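You operate a simulated robot arm through the tools that you are given. There is no shell and no other tool. Be economical: measure what you need, move in short steps, check, and stop when the job is done.

Carry out the task below with a simulated robot arm. There is one attempt and no reset: what you move stays moved.

JOB
Swap the red basket for the green one and brew by its print.
Fine: red basket into the rack; set heat and minutes, press BREW once, wait for READY; spout stays back; leave the tea maker on.

The check looks at the end state, three seconds after you hand in, the way a careful person would. Anything else that was tipped, shoved, dropped, spilled or broken makes it a failure.

ROBOT AND FRAMES
A 6-joint arm with a two-finger parallel gripper, fixed in place. Base frame: the origin is at the foot of the arm, x ahead of it, y to its left, z up; the work surface is at about z = 4. Readings come in mm, degrees, newtons and seconds.
With the tool pointing down near the work surface it reaches from about 140 to 580 mm from the base axis. Its first joint turns from -66.0 to 66.0 degrees. Payload 2.1 kg.
The tool frame sits at the grasp point between the pads (the TCP): z along the fingers, y along the line on which they close. The tips reach 30 mm beyond it. Largest opening 94 mm; finger width 28, thickness 10; the body of the gripper, 50 by 96 mm, starts 55 mm behind the TCP.
Orientation is told as [roll, pitch, yaw] about the base's x, y, z axes, in that order, counted from this pose: with the fingers straight down and closing along the base's y, the tool's x points along the base's -x, its y along +y and its z along -z.

CONTROLS
- The arm moves only by the tool nudge_tool. Its argument "rows" is a list of rows, each a list of 7 numbers: the turn, a rotation vector about the base's x, y, z in units of 90 degrees (1.0 is 90 degrees), then the shift along the base's x, y, z in units of 500 mm (1.0 is 500 mm), then the finger opening in mm, from 0 to 94. In form: [[wx, wy, wz, tx, ty, tz, claw], ...]. A call has 1 to 8 rows; each row is the pose to reach, as a shift and turn from the pose commanded when the call began. A call with a number of a shift or a turn outside -1 to 1 is refused whole. Each row takes 0.2 s and may step no farther than 50 mm and 8.6 degrees from the row before; otherwise, or with a gripper value out of range, the whole call is refused. Where a pose cannot be reached the arm comes as near as it can. A force on the tool above 90 N (or 10 N above the force at the start of the call, whichever is more), or a blocked arm, ends the call early, and 0.2 s more pass. The fingers move at their own pace (about 72 mm/s each) and stop on an object; they squeeze with about 39 N. The grip force told is the motor's: it shows also when the fingers shut on nothing. Time passes only in rows, and 0.2 s behind the last, so rows that repeat a pose let the fingers close. It gives the time, the measured TCP pose, the force on the tool (base axes), the opening and the grip force at its end, in the units of the frame above (readings bear some noise), and new pictures: "views" is both (left out), scene, wrist or none.
- Cameras (640 x 400 px; columns grow to the right, rows downward): "scene" is fixed at [29.6, -370.5, 505.1]; the picture's right is [0.89, -0.45, 0.00], its down [-0.20, -0.40, -0.89] and it looks along [0.40, 0.80, -0.45] (base axes); focal length 310 px, centre (320, 200). "wrist" rides on the gripper at [-37, 0, -58] in the tool frame; the picture's right is [0.00, -1.00, 0.00], its down [0.97, 0.00, -0.24] and it looks along [0.24, 0.00, 0.97] (tool axes); focal length 218 px, centre (320, 200). There is no depth. A picture from a camera that has moved, and an enlarged one, comes with that camera's place and axes in the base frame and with its lens. The place of the scene camera against the robot may be out by one fixed shift of up to 25 mm in any direction.
- zoom(camera, box): a new picture of the part [left, top, right, bottom] of that camera's present view, enlarged. No time passes.
- finish_job(): hands the job in; it is judged then, once.

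Work in short steps. Places have to be worked out from the pictures, the camera data and where the tool is seen: move nearer, look again, correct. Check each grasp and each placing, and mend what went wrong. You have 120 turns and 150 pictures in all, those below and enlarged ones among them. Open the gripper and draw the arm clear of the work before you hand the job in, unless the task says otherwise; then end with one line.

The tools are called after "Request:" by a JSON object that holds its "name" and its "arguments". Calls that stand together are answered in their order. nudge_tool: Moves the arm, as the interface text tells. Its arguments: {"type":"object","properties":{"rows":{"type":"array","items":{"type":"array","items":{"type":"number"}}},"views":{"type":"string","enum":["both","scene","wrist","none"]}},"required":["rows"]} The other tools are called the same way: zoom (camera, box) takes an enlarged picture of a part of a camera's view; finish_job () hands the job in.

At the start:

```text
clock: 0.0
position: [311.4, 97.6, 380.6]
tcp_rot: [0.2, -0.1, 0.1]
contact_force: [0.4, 0.1, 0.5]
width: 94.2
grasp_force: 0.2
```

scene: 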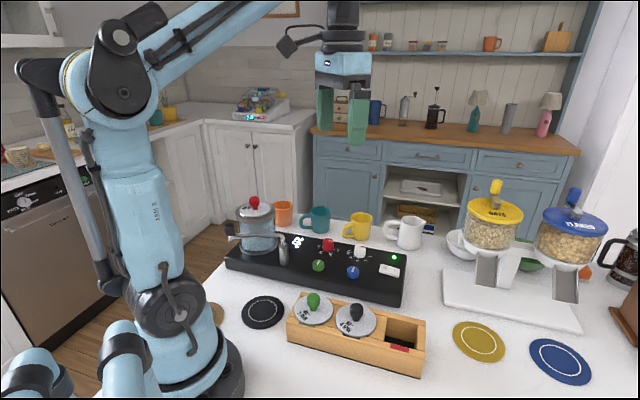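
wrist: 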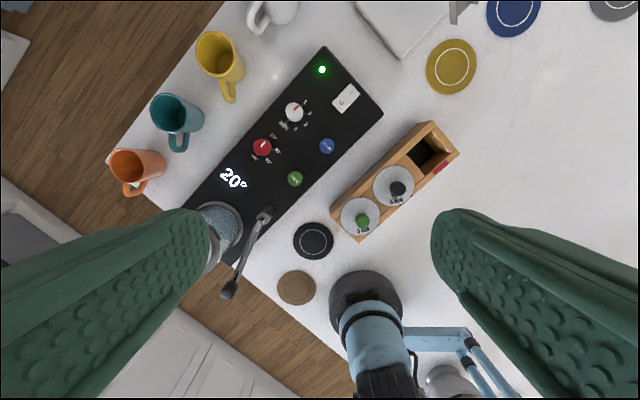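

I'll zoom in on the machine, the rack and the prints first.

Request:
{"name": "zoom", "arguments": {"camera": "scene", "box": [215, 190, 415, 315]}}

Request:
{"name": "zoom", "arguments": {"camera": "scene", "box": [275, 280, 435, 380]}}

Request:
{"name": "zoom", "arguments": {"camera": "wrist", "box": [200, 40, 400, 165]}}

Request:
{"name": "zoom", "arguments": {"camera": "wrist", "box": [310, 110, 470, 250]}}

Request:
{"name": "zoom", "arguments": {"camera": "wrist", "box": [180, 160, 340, 300]}}

```text
3.20 times, centred on (315, 252) of scene
camera zoom: at [29.6, -370.5, 505.1], right [0.89, -0.45, 0.0], down [-0.2, -0.4, -0.89], along [0.4, 0.8, -0.45], focal length 992 px, centre (336, 32)
```

zoom: 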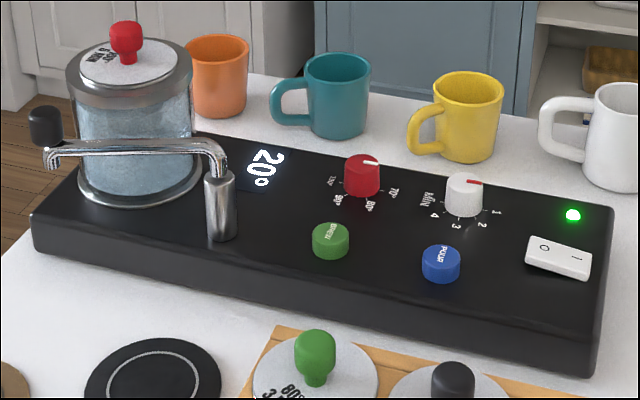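

```text
4.00 times, centred on (355, 330) of scene
camera zoom: at [29.6, -370.5, 505.1], right [0.89, -0.45, 0.0], down [-0.2, -0.4, -0.89], along [0.4, 0.8, -0.45], focal length 1240 px, centre (180, -320)
```

zoom: 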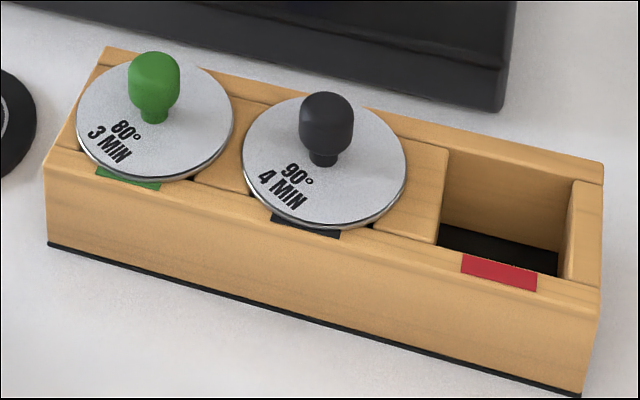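

```text
3.20 times, centred on (300, 102) of wrist
camera zoom: at [348.8, 97.9, 438.6], right [0.0, -1.0, 0.0], down [-0.97, 0.0, 0.24], along [-0.24, 0.0, -0.97], focal length 698 px, centre (384, 512)
```

zoom: 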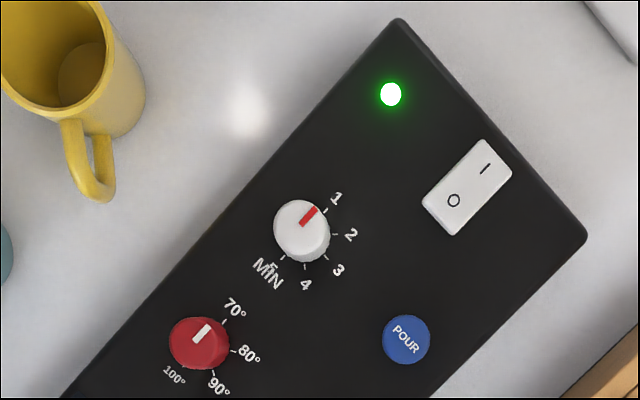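

```text
2.86 times, centred on (390, 180) of wrist
camera zoom: at [348.8, 97.9, 438.6], right [0.0, -1.0, 0.0], down [-0.97, 0.0, 0.24], along [-0.24, 0.0, -0.97], focal length 624 px, centre (120, 257)
```

zoom: 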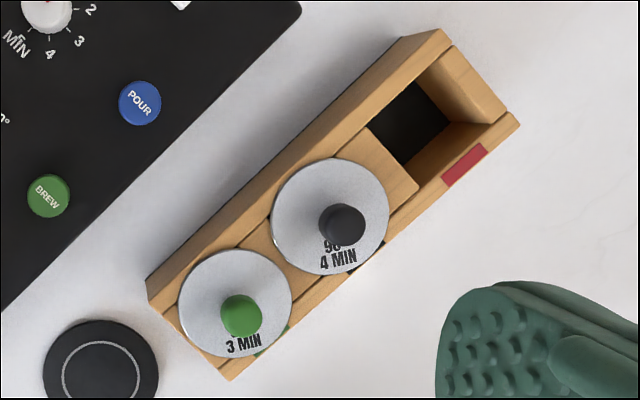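

```text
2.86 times, centred on (260, 230) of wrist
camera zoom: at [348.8, 97.9, 438.6], right [0.0, -1.0, 0.0], down [-0.97, 0.0, 0.24], along [-0.24, 0.0, -0.97], focal length 624 px, centre (491, 114)
```

zoom: 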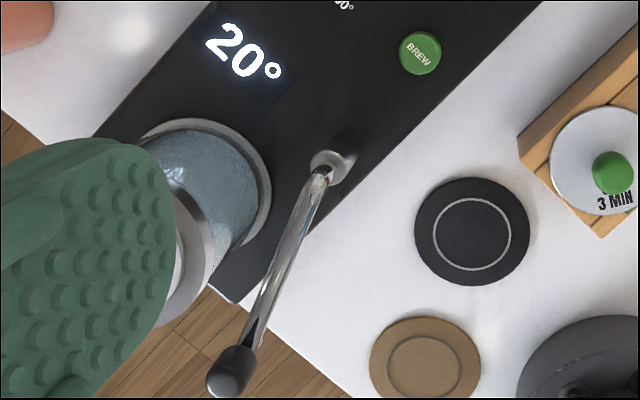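

The print on green reads 80° and 3 MIN; both dials sit at their lowest marks. I judge the red knob to be near (190, 285, 175), so I move above it for a closer wrist view.

Request:
{"name": "nudge_tool", "arguments": {"rows": [[0, 0, 0, -0.04, 0.07, -0.03, 94], [0, 0, 0, -0.08, 0.14, -0.06, 94], [0, 0, 0, -0.12, 0.21, -0.09, 94], [0, 0, 0, -0.16, 0.28, -0.12, 94], [0, 0, 0, -0.2, 0.35, -0.14, 94], [0, 0, 0, -0.22, 0.37, -0.14, 94]], "views": "both"}}

```text
clock: 1.4
position: [199.7, 285.6, 312.5]
tcp_rot: [0.1, -0.1, 0.0]
contact_force: [-0.8, -0.3, 0.8]
width: 93.9
grasp_force: 0.2
camera wrist: at [237.7, 284.7, 368.9], right [0.0, -1.0, 0.0], down [-0.97, 0.0, 0.24], along [-0.24, 0.0, -0.97], focal length 218 px, centre (320, 200)
```

scene: 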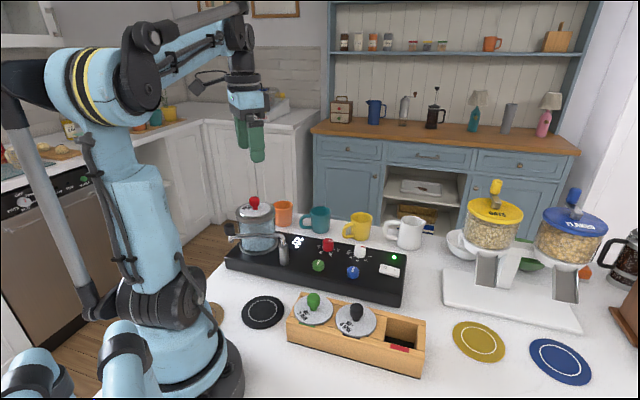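
wrist: 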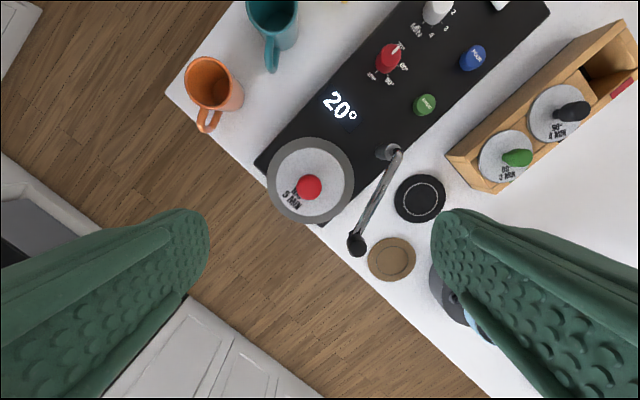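

The knob lies about (201, 295). I descend partway and centre on it, for parallax to get its height.

Request:
{"name": "nudge_tool", "arguments": {"rows": [[0, 0, 0, 0.002, 0.01, -0.05, 70], [0, 0, 0, 0.004, 0.02, -0.1, 60]], "views": "both"}}

Request:
{"name": "zoom", "arguments": {"camera": "scene", "box": [205, 130, 315, 270]}}

```text
clock: 2.0
position: [203.4, 293.4, 261.5]
tcp_rot: [0.1, -0.1, 0.1]
contact_force: [-0.8, -0.6, 0.7]
width: 60.2
grasp_force: 0.1
camera wrist: at [239.4, 293.0, 319.1], right [0.0, -1.0, 0.0], down [-0.97, 0.0, 0.24], along [-0.24, 0.0, -0.97], focal length 218 px, centre (320, 200)
```

scene: 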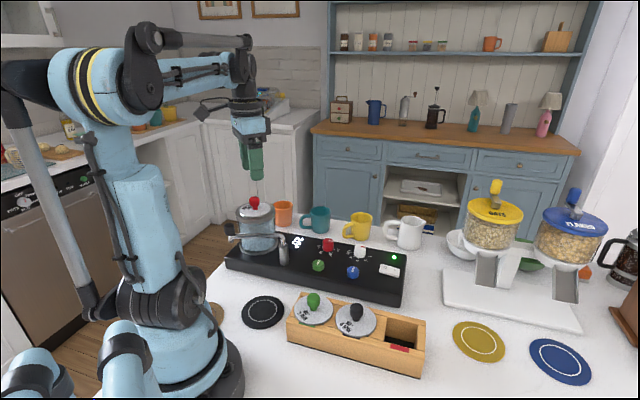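
wrist: 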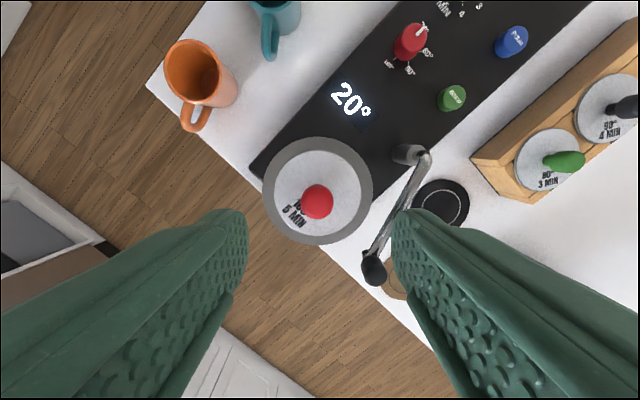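

```text
2.86 times, centred on (260, 200) of scene
camera zoom: at [29.6, -370.5, 505.1], right [0.89, -0.45, 0.0], down [-0.2, -0.4, -0.89], along [0.4, 0.8, -0.45], focal length 885 px, centre (491, 200)
```

zoom: 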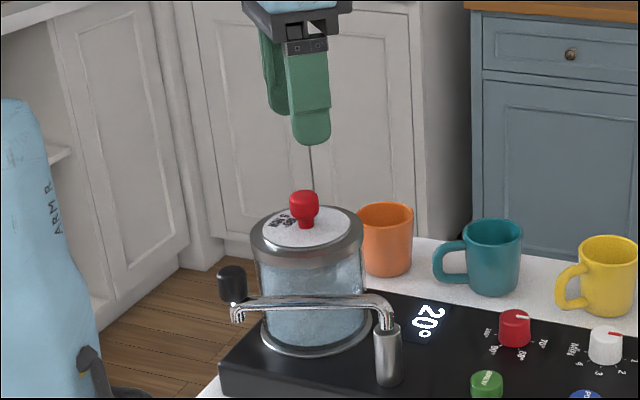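

Parallax puts the knob centre near z≈158 at (199, 295). I descend until the fingertips sit about at knob top and recheck.

Request:
{"name": "nudge_tool", "arguments": {"rows": [[0, 0, 0, -0.006, 0.003, -0.06, 60], [0, 0, 0, -0.006, 0.003, -0.12, 60]], "views": "both"}}

Request:
{"name": "zoom", "arguments": {"camera": "scene", "box": [205, 130, 315, 270]}}

```text
clock: 2.6
position: [199.6, 295.6, 201.8]
tcp_rot: [0.1, -0.2, 0.1]
contact_force: [-0.3, 0.1, 0.1]
width: 60.2
grasp_force: 0.1
camera wrist: at [237.1, 294.6, 259.5], right [0.0, -1.0, 0.0], down [-0.97, 0.0, 0.24], along [-0.24, 0.0, -0.97], focal length 218 px, centre (320, 200)
```

scene: 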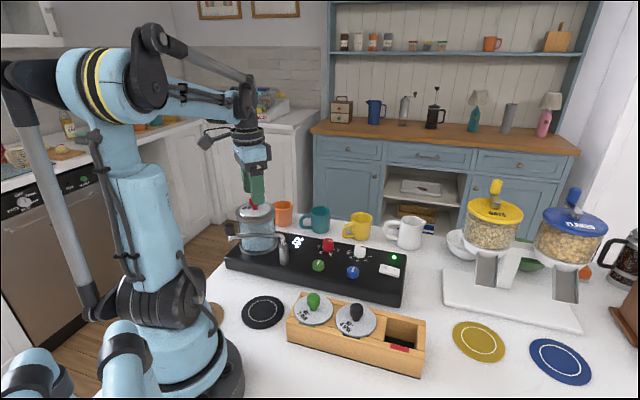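
wrist: 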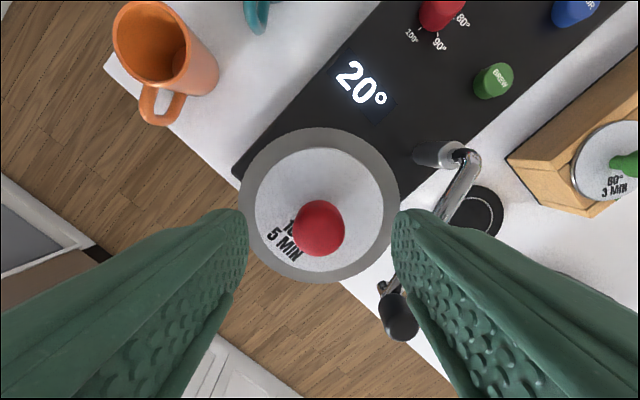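

```text
2.86 times, centred on (260, 200) of scene
camera zoom: at [29.6, -370.5, 505.1], right [0.89, -0.45, 0.0], down [-0.2, -0.4, -0.89], along [0.4, 0.8, -0.45], focal length 885 px, centre (491, 200)
```

zoom: 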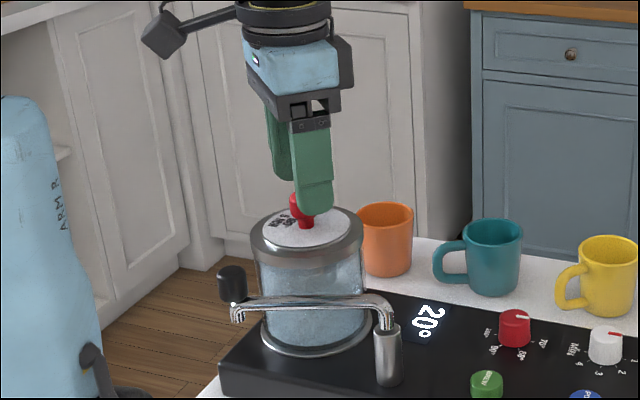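

The knob is centred between the fingers with its centre about z=163. I lower 22 mm and close.

Request:
{"name": "nudge_tool", "arguments": {"rows": [[0, 0, 0, 0, 0, -0.022, 60], [0, 0, 0, 0, 0, -0.044, 60], [0, 0, 0, 0, 0, -0.044, 40], [0, 0, 0, 0, 0, -0.044, 15], [0, 0, 0, 0, 0, -0.044, 15], [0, 0, 0, 0, 0, -0.044, 15]], "views": "both"}}

```text
clock: 4.0
position: [198.6, 292.9, 180.7]
tcp_rot: [0.0, -0.1, 0.1]
contact_force: [0.1, 0.9, -0.3]
width: 22.5
grasp_force: 38.9
camera wrist: at [236.9, 292.9, 237.6], right [0.0, -1.0, 0.0], down [-0.97, 0.0, 0.24], along [-0.24, 0.0, -0.97], focal length 218 px, centre (320, 200)
```

scene: 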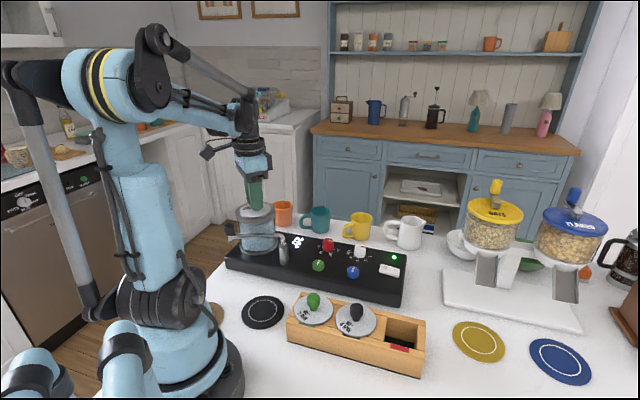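
wrist: 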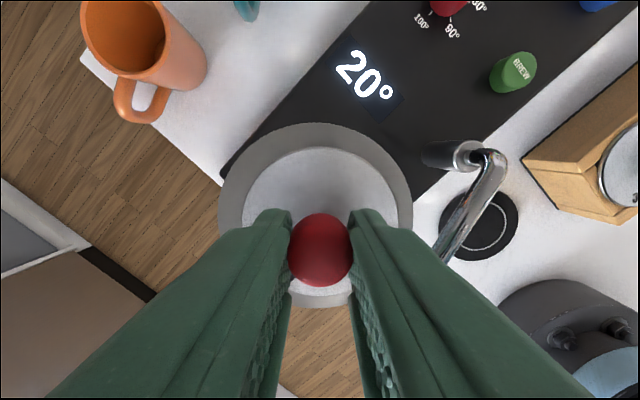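

The knob is gripped (22.5 mm, 39 N). Lifting straight up, slowly first.

Request:
{"name": "nudge_tool", "arguments": {"rows": [[0, 0, 0, 0, 0, 0.02, 15], [0, 0, 0, 0, 0, 0.06, 15], [0, 0, 0, 0, 0, 0.11, 15], [0, 0, 0, 0, 0, 0.16, 15], [0, 0, 0, 0, 0, 0.21, 15], [0, 0, 0, 0, 0, 0.24, 15], [0, 0, 0, 0, 0, 0.24, 15]], "views": "both"}}

Request:
{"name": "zoom", "arguments": {"camera": "scene", "box": [205, 100, 315, 270]}}

```text
clock: 5.6
position: [201.4, 295.0, 299.6]
tcp_rot: [0.1, 0.0, 0.1]
contact_force: [0.1, -0.5, 0.6]
width: 15.1
grasp_force: 0.1
camera wrist: at [238.9, 294.2, 357.0], right [0.0, -1.0, 0.0], down [-0.97, 0.0, 0.24], along [-0.24, 0.0, -0.97], focal length 218 px, centre (320, 200)
```

scene: 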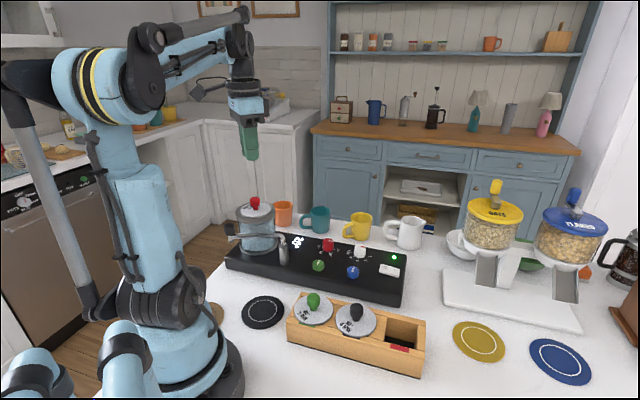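
wrist: 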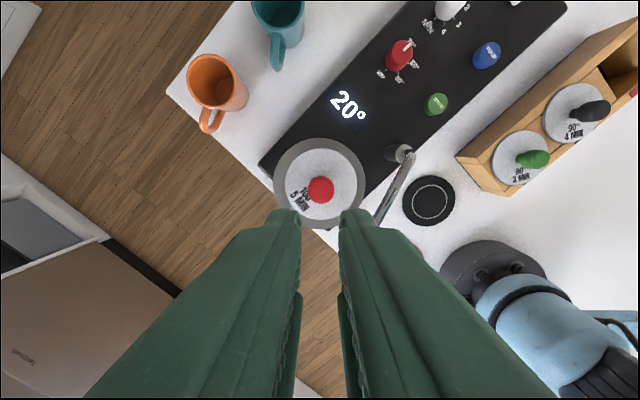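

```text
2.35 times, centred on (260, 185) of scene
camera zoom: at [29.6, -370.5, 505.1], right [0.89, -0.45, 0.0], down [-0.2, -0.4, -0.89], along [0.4, 0.8, -0.45], focal length 729 px, centre (461, 235)
```

zoom: 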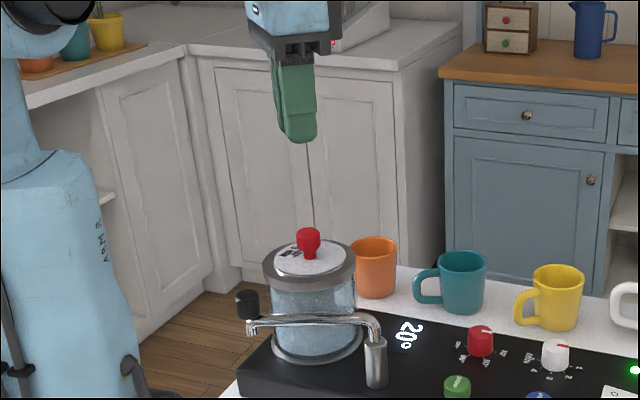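

The knob slipped out: I probably gripped the dome too high. I'll go back with the fingertips about 8 mm lower.

Request:
{"name": "nudge_tool", "arguments": {"rows": [[0, 0, 0, 0, 0, 0, 50], [0, 0, 0, 0, -0.002, -0.08, 50], [0, 0, 0, 0, -0.002, -0.16, 50], [0, 0, 0, 0, -0.002, -0.22, 50], [0, 0, 0, 0, -0.002, -0.24, 50], [0, 0, 0, 0, -0.002, -0.254, 50]], "views": "both"}}

Request:
{"name": "zoom", "arguments": {"camera": "scene", "box": [225, 165, 290, 260]}}

```text
clock: 7.0
position: [199.3, 291.8, 171.7]
tcp_rot: [0.1, -0.1, 0.1]
contact_force: [0.9, -0.3, -0.2]
width: 50.1
grasp_force: 0.1
camera wrist: at [237.0, 291.4, 230.4], right [0.0, -1.0, 0.0], down [-0.97, 0.0, 0.24], along [-0.24, 0.0, -0.97], focal length 218 px, centre (320, 200)
```

scene: 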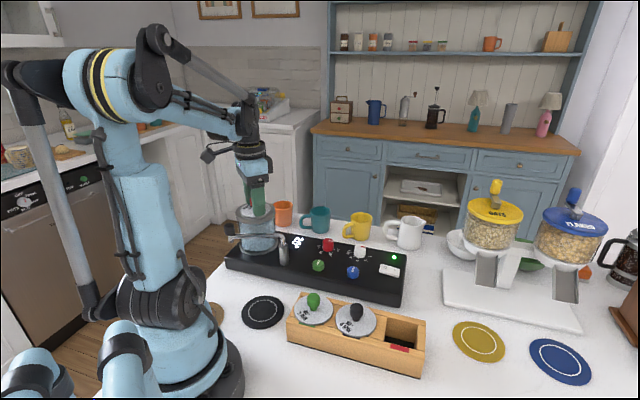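
wrist: 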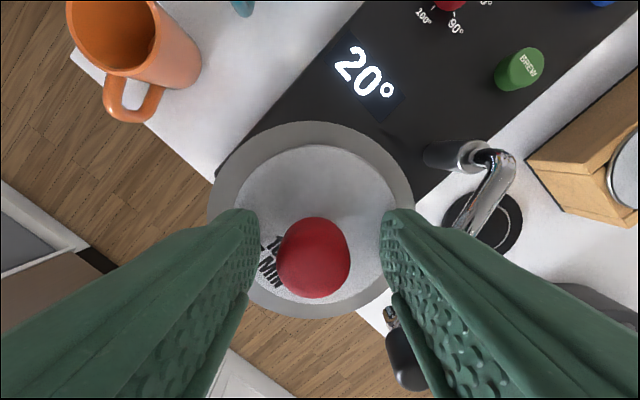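

```text
4.21 times, centred on (258, 212) of scene
camera zoom: at [29.6, -370.5, 505.1], right [0.89, -0.45, 0.0], down [-0.2, -0.4, -0.89], along [0.4, 0.8, -0.45], focal length 1305 px, centre (583, 147)
```

zoom: 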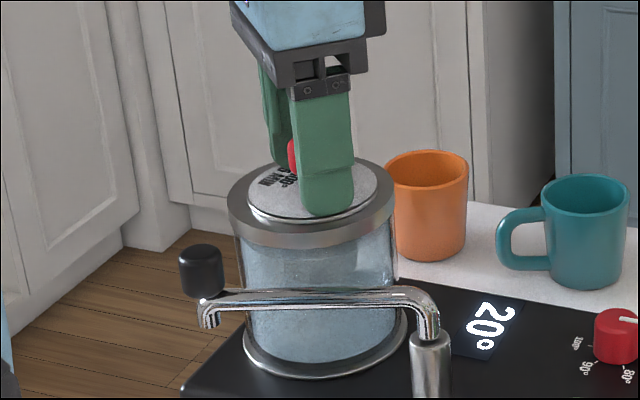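

Tips are near the lid without touching; the knob is about 2.5 mm toward +y. I correct, go 3 mm lower, close, and lift slightly.

Request:
{"name": "nudge_tool", "arguments": {"rows": [[0, 0, 0, 0.001, 0.005, -0.003, 50], [0, 0, 0, 0.001, 0.005, -0.006, 25], [0, 0, 0, 0.001, 0.005, -0.006, 5], [0, 0, 0, 0.001, 0.005, -0.006, 5], [0, 0, 0, 0.001, 0.005, -0.006, 5], [0, 0, 0, 0.001, 0.005, -0.006, 5]], "views": "wrist"}}

Request:
{"name": "nudge_tool", "arguments": {"rows": [[0, 0, 0, 0, 0, 0.004, 5], [0, 0, 0, 0, 0, 0.008, 5], [0, 0, 0, 0, 0, 0.012, 5], [0, 0, 0, 0, 0, 0.016, 5]], "views": "both"}}

```text
clock: 7.8
position: [201.3, 296.0, 171.9]
tcp_rot: [-0.2, 0.0, 0.1]
contact_force: [-1.7, -7.9, 22.0]
width: 22.2
grasp_force: 15.5
stopped in row 4: the force on the tool passed its limit (the readings are from after the stop); the commanded pose is now the measured one
camera wrist: at [238.6, 294.4, 229.6], right [0.0, -1.0, 0.0], down [-0.97, 0.0, 0.24], along [-0.24, 0.0, -0.97], focal length 218 px, centre (320, 200)
```

wrist: 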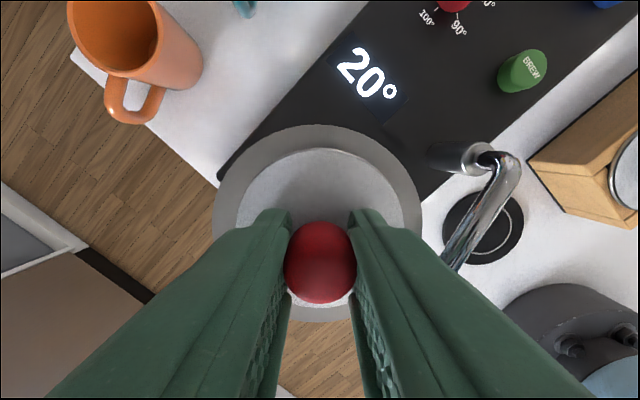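

```text
clock: 8.8
position: [200.5, 294.5, 178.1]
tcp_rot: [0.0, 0.0, 0.1]
contact_force: [0.3, 0.2, -0.8]
width: 21.8
grasp_force: 38.9
camera wrist: at [238.9, 294.2, 237.2], right [0.0, -1.0, 0.0], down [-0.97, 0.0, 0.24], along [-0.24, 0.0, -0.97], focal length 218 px, centre (320, 200)
```

scene: 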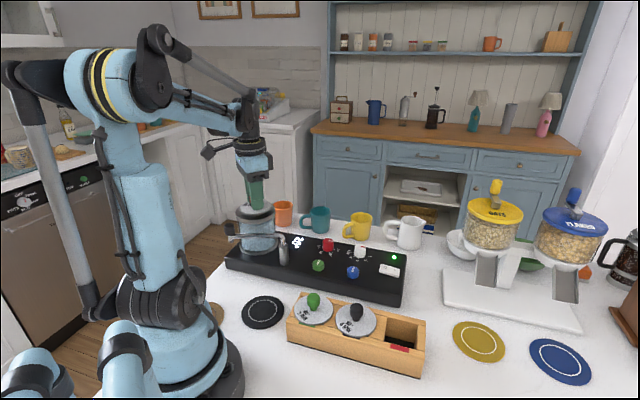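
wrist: 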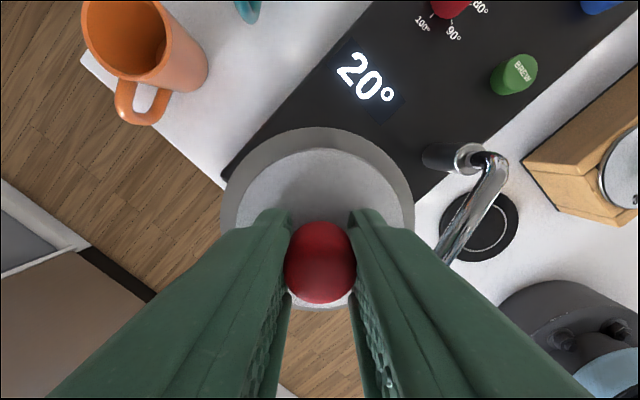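

The lid rises with the gripper now (the disc shifted against the jar rim). I keep lifting at a gentle pace.

Request:
{"name": "nudge_tool", "arguments": {"rows": [[0, 0, 0, 0, 0, 0.015, 5], [0, 0, 0, 0, 0, 0.035, 5], [0, 0, 0, 0, 0, 0.06, 5], [0, 0, 0, 0, 0, 0.085, 5], [0, 0, 0, 0, 0, 0.11, 5], [0, 0, 0, 0, 0, 0.14, 5], [0, 0, 0, 0, 0, 0.17, 5], [0, 0, 0, 0, 0, 0.2, 5]], "views": "both"}}

Request:
{"name": "zoom", "arguments": {"camera": "scene", "box": [215, 110, 305, 260]}}

```text
clock: 10.7
position: [201.7, 295.8, 278.7]
tcp_rot: [-0.1, 0.0, 0.2]
contact_force: [0.2, 0.6, -1.3]
width: 21.9
grasp_force: 38.6
camera wrist: at [239.1, 295.7, 337.0], right [0.0, -1.0, 0.0], down [-0.97, 0.0, 0.24], along [-0.24, 0.0, -0.97], focal length 218 px, centre (320, 200)
```

scene: 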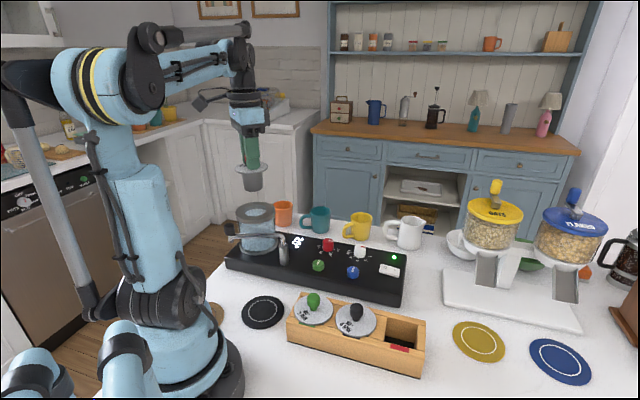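
wrist: 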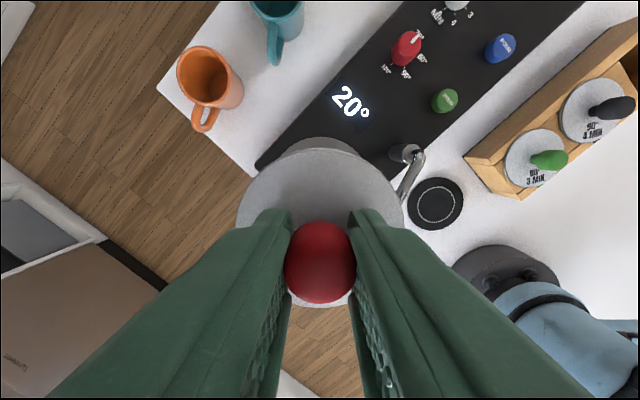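

```text
2.67 times, centred on (260, 185) of scene
camera zoom: at [29.6, -370.5, 505.1], right [0.89, -0.45, 0.0], down [-0.2, -0.4, -0.89], along [0.4, 0.8, -0.45], focal length 826 px, centre (480, 240)
```

zoom: 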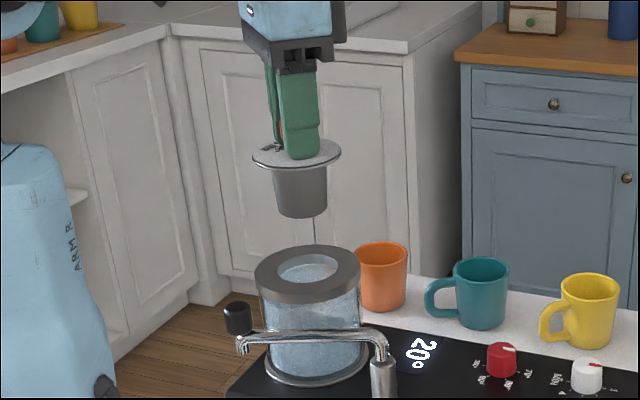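

The red basket is out: a round tapered cup of about 50 mm below the lid, lid about 31 mm below the TCP. I carry it at height toward the empty slot, judged near (336, -84).

Request:
{"name": "nudge_tool", "arguments": {"rows": [[0, 0, 0, 0.01, -0.03, 0, 5], [0, 0, 0, 0.03, -0.09, 0, 5], [0, 0, 0, 0.05, -0.15, 0, 5], [0, 0, 0, 0.075, -0.22, 0, 5], [0, 0, 0, 0.1, -0.29, 0, 5], [0, 0, 0, 0.125, -0.36, 0, 5], [0, 0, 0, 0.145, -0.42, 0, 5], [0, 0, 0, 0.155, -0.45, 0, 5]], "views": "none"}}

Request:
{"name": "nudge_tool", "arguments": {"rows": [[0, 0, 0, 0.02, -0.06, 0, 5], [0, 0, 0, 0.045, -0.13, 0, 5], [0, 0, 0, 0.07, -0.2, 0, 5], [0, 0, 0, 0.09, -0.26, 0, 5], [0, 0, 0, 0.1, -0.29, 0, 5], [0, 0, 0, 0.1, -0.29, 0, 5]], "views": "both"}}

```text
clock: 12.4
position: [276.5, 68.7, 278.8]
tcp_rot: [-0.1, 0.0, 0.3]
contact_force: [-0.8, -0.2, -0.9]
width: 22.0
grasp_force: 38.6
```

```text
clock: 13.8
position: [329.0, -74.2, 278.4]
tcp_rot: [0.0, 0.0, 0.1]
contact_force: [0.0, 0.2, -1.0]
width: 22.0
grasp_force: 39.1
camera wrist: at [366.0, -74.5, 335.5], right [0.0, -1.0, 0.0], down [-0.97, 0.0, 0.24], along [-0.24, 0.0, -0.97], focal length 218 px, centre (320, 200)
```

scene: 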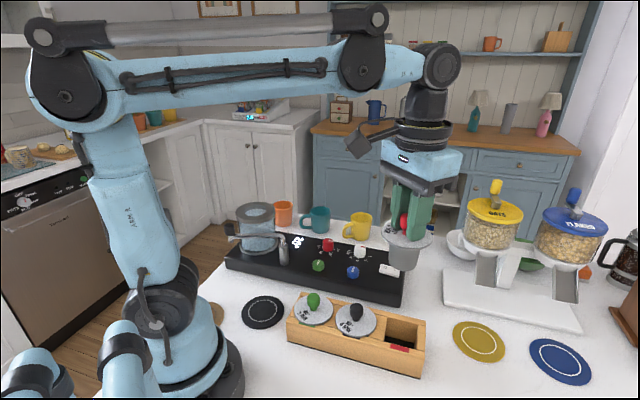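
wrist: 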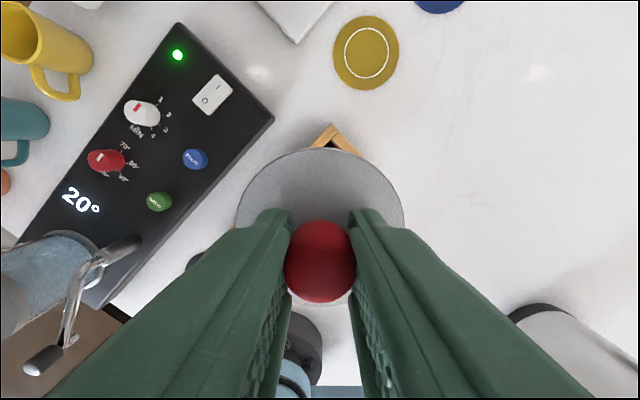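

The lid hides the slot from the wrist camera, so I use earlier views: green (225, 25), black (281, -31), lids at z≈61, hence the red slot at about (338, -88). I lower to just above it and check with the scene camera.

Request:
{"name": "nudge_tool", "arguments": {"rows": [[0, 0, 0, 0.01, -0.012, -0.03, 5], [0, 0, 0, 0.017, -0.024, -0.09, 5], [0, 0, 0, 0.017, -0.024, -0.16, 5], [0, 0, 0, 0.017, -0.024, -0.22, 5], [0, 0, 0, 0.017, -0.024, -0.246, 5], [0, 0, 0, 0.017, -0.024, -0.246, 5]], "views": "both"}}

Request:
{"name": "zoom", "arguments": {"camera": "scene", "box": [285, 245, 445, 385]}}

```text
clock: 15.2
position: [336.9, -88.4, 154.9]
tcp_rot: [0.0, 0.0, 0.1]
contact_force: [-0.7, 0.1, -1.2]
width: 21.9
grasp_force: 39.5
camera wrist: at [374.4, -87.8, 212.2], right [0.0, -1.0, 0.0], down [-0.97, 0.0, 0.24], along [-0.24, 0.0, -0.97], focal length 218 px, centre (320, 200)
```

scene: 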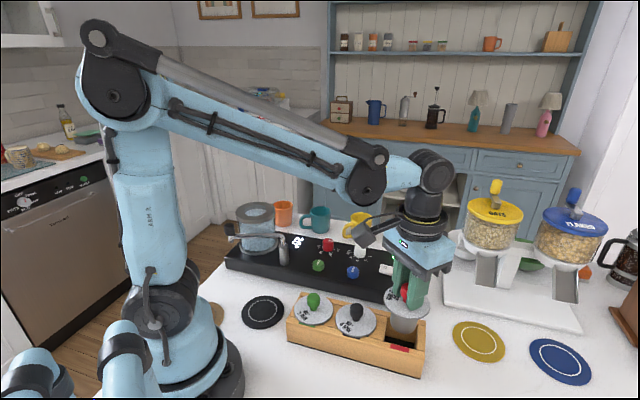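
wrist: 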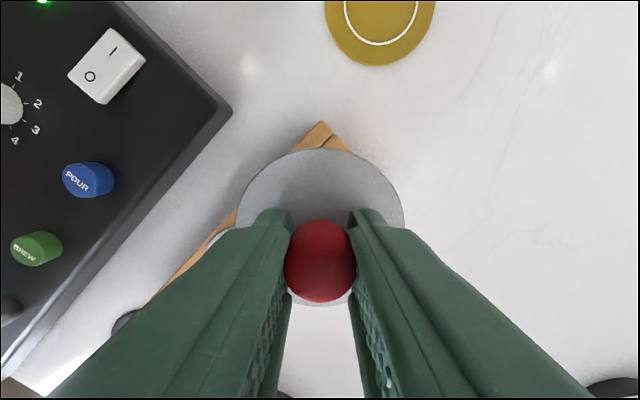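

```text
2.86 times, centred on (365, 315) of scene
camera zoom: at [29.6, -370.5, 505.1], right [0.89, -0.45, 0.0], down [-0.2, -0.4, -0.89], along [0.4, 0.8, -0.45], focal length 885 px, centre (191, -129)
```

zoom: 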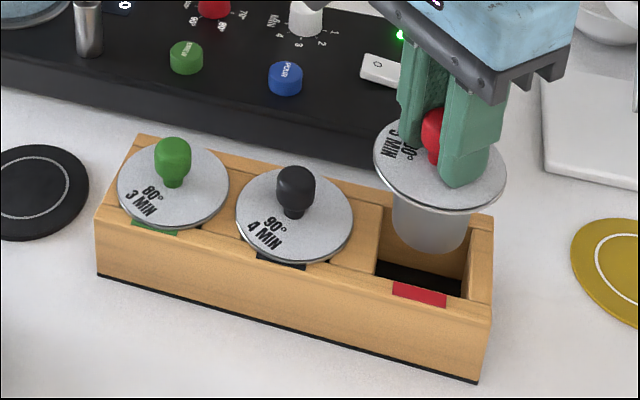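

The alignment across the picture is good; I lower 15 mm so the cup bottom is about at the rim, and look again.

Request:
{"name": "nudge_tool", "arguments": {"rows": [[0, 0, 0, 0, 0, -0.015, 5], [0, 0, 0, 0, 0, -0.03, 5]], "views": "scene"}}

Request:
{"name": "zoom", "arguments": {"camera": "scene", "box": [350, 275, 440, 385]}}

```text
clock: 15.8
position: [336.2, -88.0, 140.7]
tcp_rot: [0.0, 0.0, 0.0]
contact_force: [-1.0, 0.2, -0.9]
width: 22.0
grasp_force: 38.3
```

scene: 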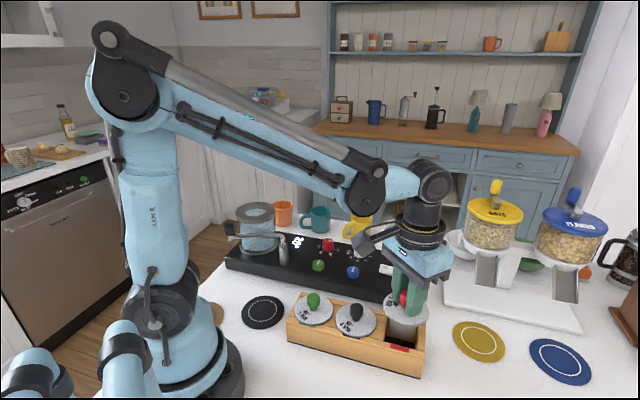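

```text
3.64 times, centred on (395, 330) of scene
camera zoom: at [29.6, -370.5, 505.1], right [0.89, -0.45, 0.0], down [-0.2, -0.4, -0.89], along [0.4, 0.8, -0.45], focal length 1127 px, centre (47, -273)
```

zoom: 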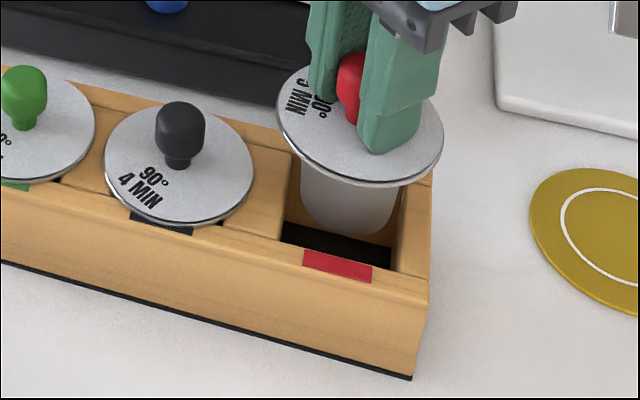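

The cup bottom is at about the rim, centred to within 1–2 mm. I shift 1.5 mm toward the divider and lower in small steps.

Request:
{"name": "nudge_tool", "arguments": {"rows": [[0, 0, 0, -0.002, 0.002, -0.01, 5], [0, 0, 0, -0.002, 0.002, -0.02, 5], [0, 0, 0, -0.002, 0.002, -0.03, 5]], "views": "scene"}}

Request:
{"name": "zoom", "arguments": {"camera": "scene", "box": [350, 275, 440, 385]}}

```text
clock: 16.6
position: [335.6, -86.2, 125.4]
tcp_rot: [0.0, 0.0, 0.1]
contact_force: [0.3, -0.1, -0.1]
width: 22.1
grasp_force: 38.6
```

scene: 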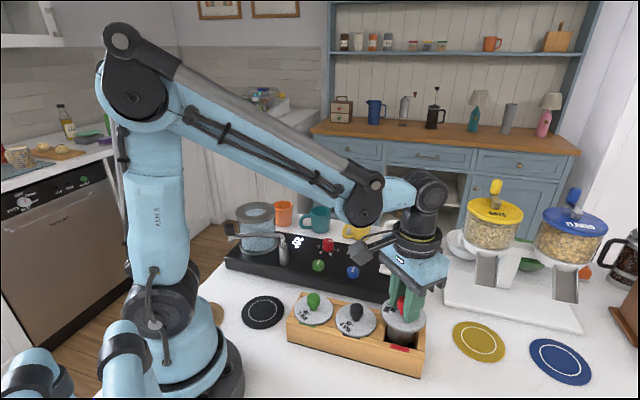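

```text
3.64 times, centred on (395, 330) of scene
camera zoom: at [29.6, -370.5, 505.1], right [0.89, -0.45, 0.0], down [-0.2, -0.4, -0.89], along [0.4, 0.8, -0.45], focal length 1127 px, centre (47, -273)
```

zoom: 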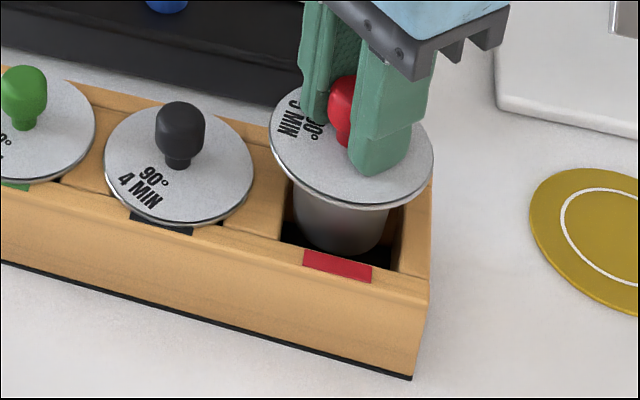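

The cup is entering the slot with no contact force. I continue down toward seating.

Request:
{"name": "nudge_tool", "arguments": {"rows": [[0, 0, 0, 0.001, -0.001, -0.012, 5], [0, 0, 0, 0.001, -0.001, -0.024, 5], [0, 0, 0, 0.001, -0.001, -0.036, 5], [0, 0, 0, 0.001, -0.001, -0.048, 5], [0, 0, 0, 0.001, -0.001, -0.056, 5]], "views": "scene"}}

Request:
{"name": "zoom", "arguments": {"camera": "scene", "box": [350, 275, 440, 385]}}

```text
clock: 17.9
position: [336.0, -84.6, 98.0]
tcp_rot: [0.0, 0.0, 0.1]
contact_force: [-0.2, -0.2, 0.1]
width: 22.0
grasp_force: 39.0
```

scene: 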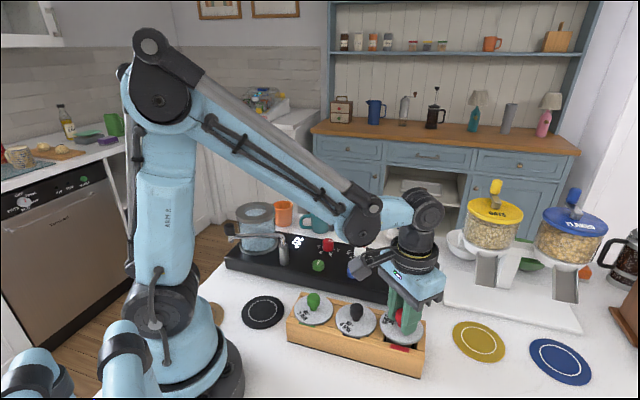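

```text
3.64 times, centred on (395, 330) of scene
camera zoom: at [29.6, -370.5, 505.1], right [0.89, -0.45, 0.0], down [-0.2, -0.4, -0.89], along [0.4, 0.8, -0.45], focal length 1127 px, centre (47, -273)
```

zoom: 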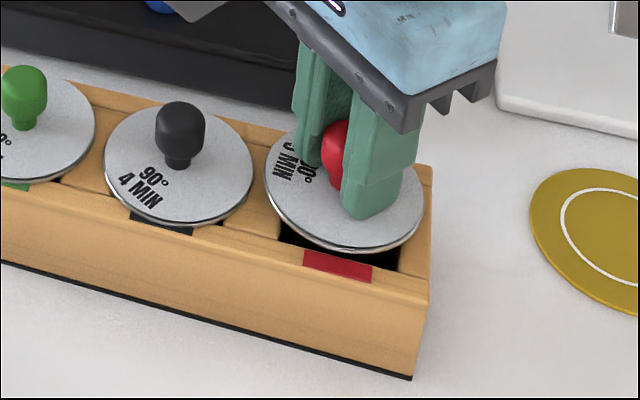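

Still a few mm above. I lower in 2 mm steps, watching the force.

Request:
{"name": "nudge_tool", "arguments": {"rows": [[0, 0, 0, 0, 0, -0.004, 5], [0, 0, 0, 0, 0, -0.008, 5], [0, 0, 0, 0, 0, -0.012, 5]], "views": "scene"}}

Request:
{"name": "zoom", "arguments": {"camera": "scene", "box": [350, 275, 440, 385]}}

```text
clock: 18.6
position: [336.0, -85.3, 92.9]
tcp_rot: [0.0, 0.0, 0.0]
contact_force: [0.0, 0.0, 0.8]
width: 21.7
grasp_force: 38.8
```

scene: 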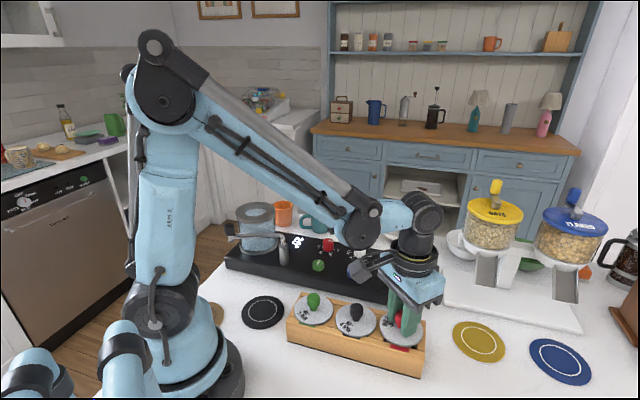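

```text
3.64 times, centred on (395, 330) of scene
camera zoom: at [29.6, -370.5, 505.1], right [0.89, -0.45, 0.0], down [-0.2, -0.4, -0.89], along [0.4, 0.8, -0.45], focal length 1127 px, centre (47, -273)
```

zoom: 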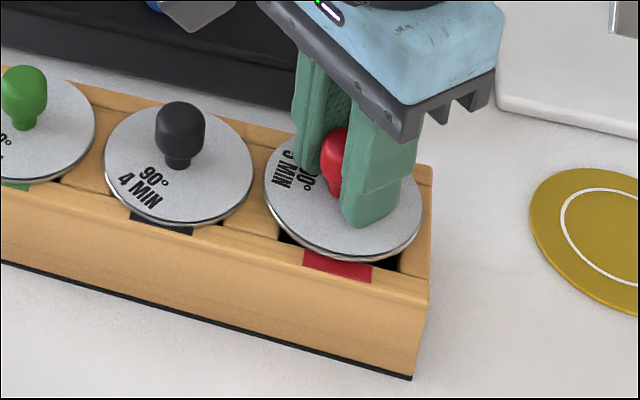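

A further 3 mm should seat it; continuing.

Request:
{"name": "nudge_tool", "arguments": {"rows": [[0, 0, 0, 0, 0, -0.003, 5], [0, 0, 0, 0, 0, -0.006, 5]], "views": "none"}}

Request:
{"name": "zoom", "arguments": {"camera": "scene", "box": [350, 275, 440, 385]}}

```text
clock: 19.2
position: [336.7, -86.4, 89.9]
tcp_rot: [0.0, 0.0, 0.1]
contact_force: [0.4, -0.1, -0.2]
width: 22.0
grasp_force: 38.7
```

```text
3.64 times, centred on (395, 330) of scene
camera zoom: at [29.6, -370.5, 505.1], right [0.89, -0.45, 0.0], down [-0.2, -0.4, -0.89], along [0.4, 0.8, -0.45], focal length 1127 px, centre (47, -273)
```

zoom: 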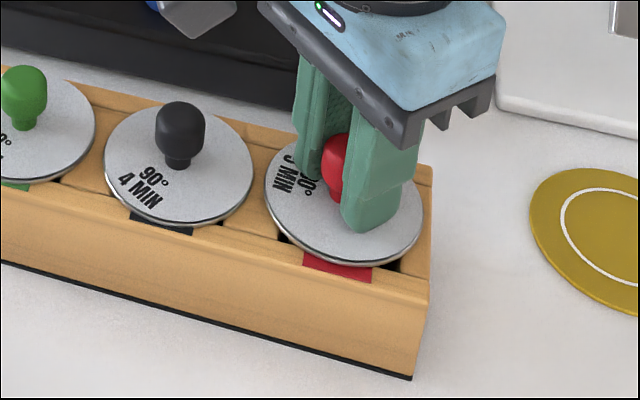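

Nearly flush; 2 mm more to find contact.

Request:
{"name": "nudge_tool", "arguments": {"rows": [[0, 0, 0, 0, 0, -0.002, 5], [0, 0, 0, 0, 0, -0.004, 5], [0, 0, 0, 0, 0, -0.004, 5]], "views": "none"}}

Request:
{"name": "zoom", "arguments": {"camera": "scene", "box": [350, 275, 440, 385]}}

```text
clock: 20.1
position: [335.7, -84.6, 87.4]
tcp_rot: [0.0, -0.1, 0.1]
contact_force: [0.8, 0.1, -0.6]
width: 22.3
grasp_force: 38.8
```

```text
3.64 times, centred on (395, 330) of scene
camera zoom: at [29.6, -370.5, 505.1], right [0.89, -0.45, 0.0], down [-0.2, -0.4, -0.89], along [0.4, 0.8, -0.45], focal length 1127 px, centre (47, -273)
```

zoom: 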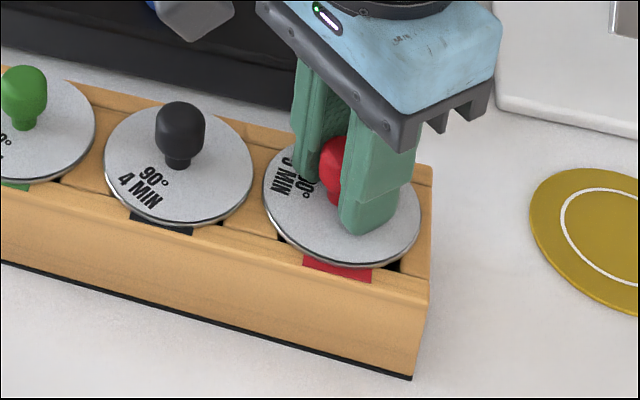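

Another 2 mm, then I'll release if still no force.

Request:
{"name": "nudge_tool", "arguments": {"rows": [[0, 0, 0, 0, -0.001, -0.002, 5], [0, 0, 0, 0, -0.002, -0.004, 5], [0, 0, 0, 0, -0.002, -0.004, 5]], "views": "none"}}

```text
clock: 20.9
position: [336.5, -86.9, 87.2]
tcp_rot: [0.2, -0.1, 0.1]
contact_force: [-4.9, 14.3, 67.2]
width: 22.1
grasp_force: 38.1
```

Now there is firm contact, so it is seated. I back off 2 mm, open, and withdraw upward.

Request:
{"name": "nudge_tool", "arguments": {"rows": [[0, 0, 0, 0, 0, 0.003, 22], [0, 0, 0, 0, 0, 0.003, 40], [0, 0, 0, 0, 0, 0.003, 45], [0, 0, 0, 0, 0, 0.05, 45], [0, 0, 0, 0, 0, 0.13, 45], [0, 0, 0, 0, 0, 0.21, 45]], "views": "both"}}

Request:
{"name": "zoom", "arguments": {"camera": "scene", "box": [285, 275, 445, 385]}}

```text
clock: 22.2
position: [337.8, -87.4, 187.2]
tcp_rot: [0.0, -0.1, 0.2]
contact_force: [-0.3, -0.2, 0.6]
width: 45.1
grasp_force: 0.0
camera wrist: at [374.5, -87.2, 245.5], right [0.0, -1.0, 0.0], down [-0.97, 0.0, 0.24], along [-0.24, 0.0, -0.97], focal length 218 px, centre (320, 200)
```

scene: 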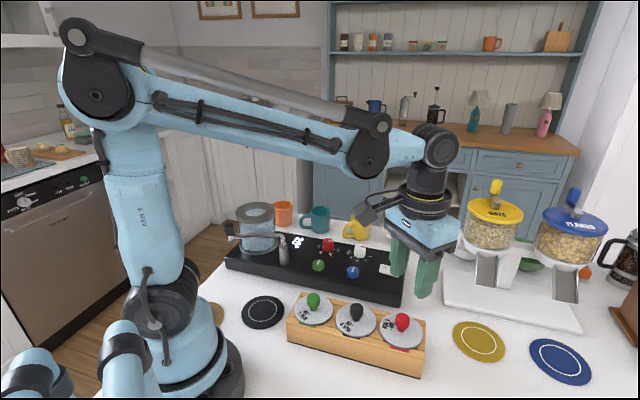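
wrist: 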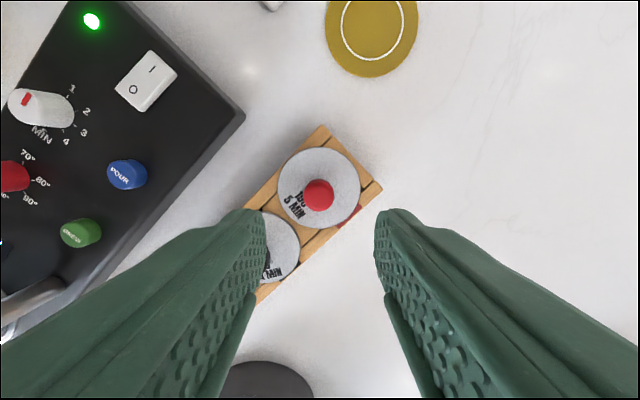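

```text
3.64 times, centred on (365, 330) of scene
camera zoom: at [29.6, -370.5, 505.1], right [0.89, -0.45, 0.0], down [-0.2, -0.4, -0.89], along [0.4, 0.8, -0.45], focal length 1127 px, centre (156, -273)
```

zoom: 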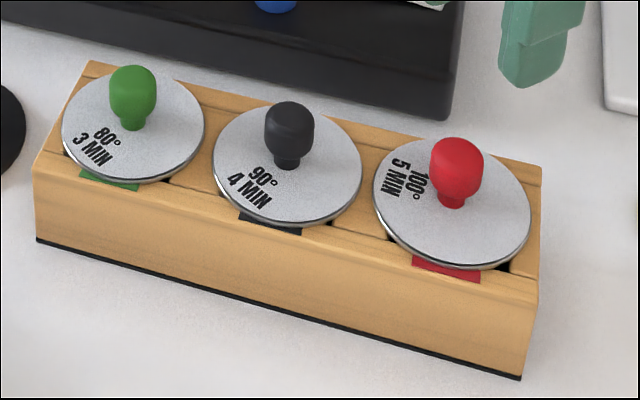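

Red sits flat in its slot, and the green print is confirmed: 80°, 3 MIN. I move above the green knob, near (224, 26).

Request:
{"name": "nudge_tool", "arguments": {"rows": [[0, 0, 0, -0.056, 0.056, 0, 50], [0, 0, 0, -0.113, 0.113, 0, 50], [0, 0, 0, -0.17, 0.17, 0, 50], [0, 0, 0, -0.226, 0.226, 0, 50], [0, 0, 0, -0.226, 0.226, -0.02, 50]], "views": "wrist"}}

```text
clock: 23.4
position: [222.9, 26.6, 181.4]
tcp_rot: [0.0, 0.0, 0.1]
contact_force: [-0.6, 0.2, 0.5]
width: 49.9
grasp_force: 0.0
camera wrist: at [260.3, 24.9, 237.6], right [0.0, -1.0, 0.0], down [-0.97, 0.0, 0.24], along [-0.24, 0.0, -0.97], focal length 218 px, centre (320, 200)
```

wrist: 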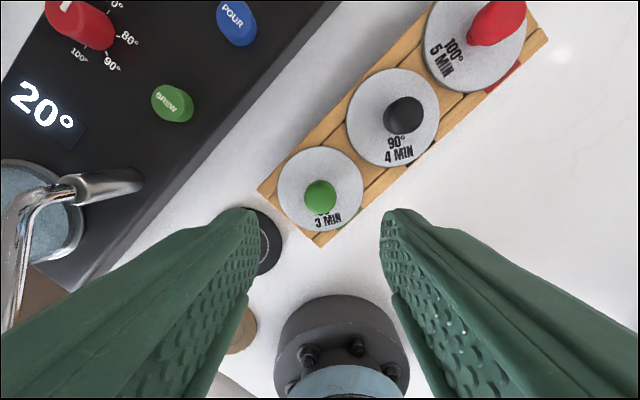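

The knob is centred in the gripper. I descend so the tips stay about 4 mm over the lid, then close.

Request:
{"name": "nudge_tool", "arguments": {"rows": [[0, 0, 0, 0, 0, -0.07, 50], [0, 0, 0, 0, 0, -0.13, 50], [0, 0, 0, 0, 0, -0.165, 50], [0, 0, 0, 0, 0, -0.182, 50]], "views": "wrist"}}

Request:
{"name": "nudge_tool", "arguments": {"rows": [[0, 0, 0, 0, 0, 0, 30], [0, 0, 0, 0, 0, 0, 10], [0, 0, 0, 0, 0, 0, 5], [0, 0, 0, 0, 0, 0, 5], [0, 0, 0, 0, 0, 0, 5]], "views": "both"}}

Request:
{"name": "zoom", "arguments": {"camera": "scene", "box": [275, 265, 385, 365]}}

```text
clock: 24.4
position: [223.9, 25.5, 87.3]
tcp_rot: [0.0, 0.0, 0.1]
contact_force: [-0.2, -0.5, 1.0]
width: 50.0
grasp_force: 0.1
camera wrist: at [262.0, 24.7, 145.1], right [0.0, -1.0, 0.0], down [-0.97, 0.0, 0.24], along [-0.24, 0.0, -0.97], focal length 218 px, centre (320, 200)
```

wrist: 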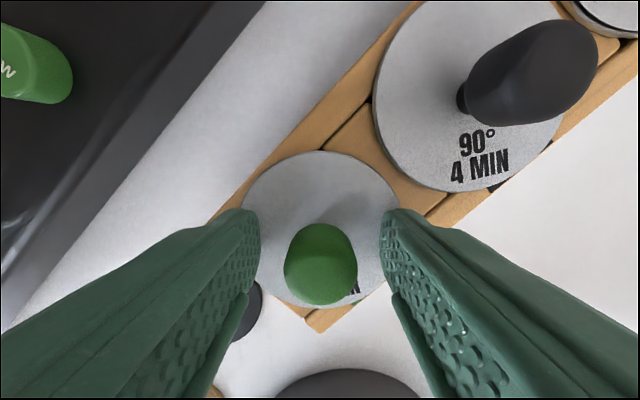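

```text
clock: 25.6
position: [223.5, 24.7, 87.5]
tcp_rot: [0.0, 0.0, 0.2]
contact_force: [-0.2, 0.1, -0.5]
width: 22.1
grasp_force: 38.9
camera wrist: at [262.2, 24.7, 145.4], right [0.0, -1.0, 0.0], down [-0.97, 0.0, 0.24], along [-0.24, 0.0, -0.97], focal length 218 px, centre (320, 200)
```

scene: 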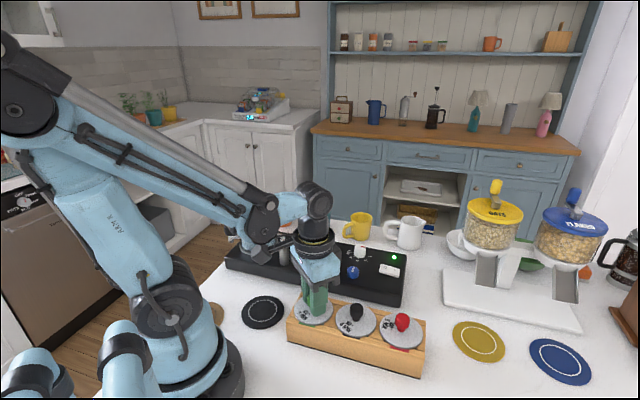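
wrist: 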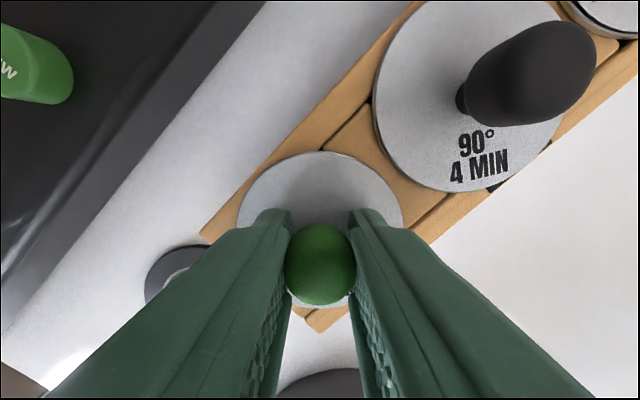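

```text
4.00 times, centred on (330, 315) of scene
camera zoom: at [29.6, -370.5, 505.1], right [0.89, -0.45, 0.0], down [-0.2, -0.4, -0.89], along [0.4, 0.8, -0.45], focal length 1240 px, centre (280, -260)
```

zoom: 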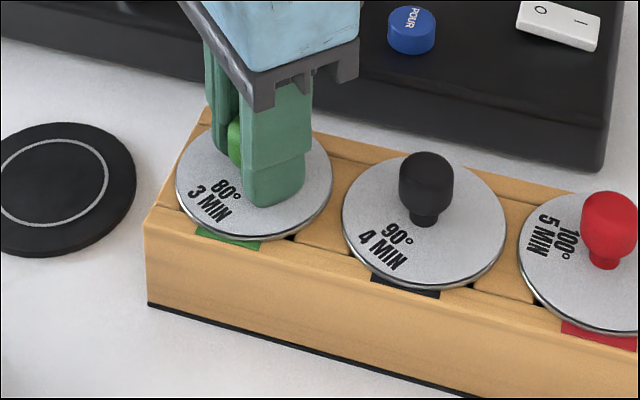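

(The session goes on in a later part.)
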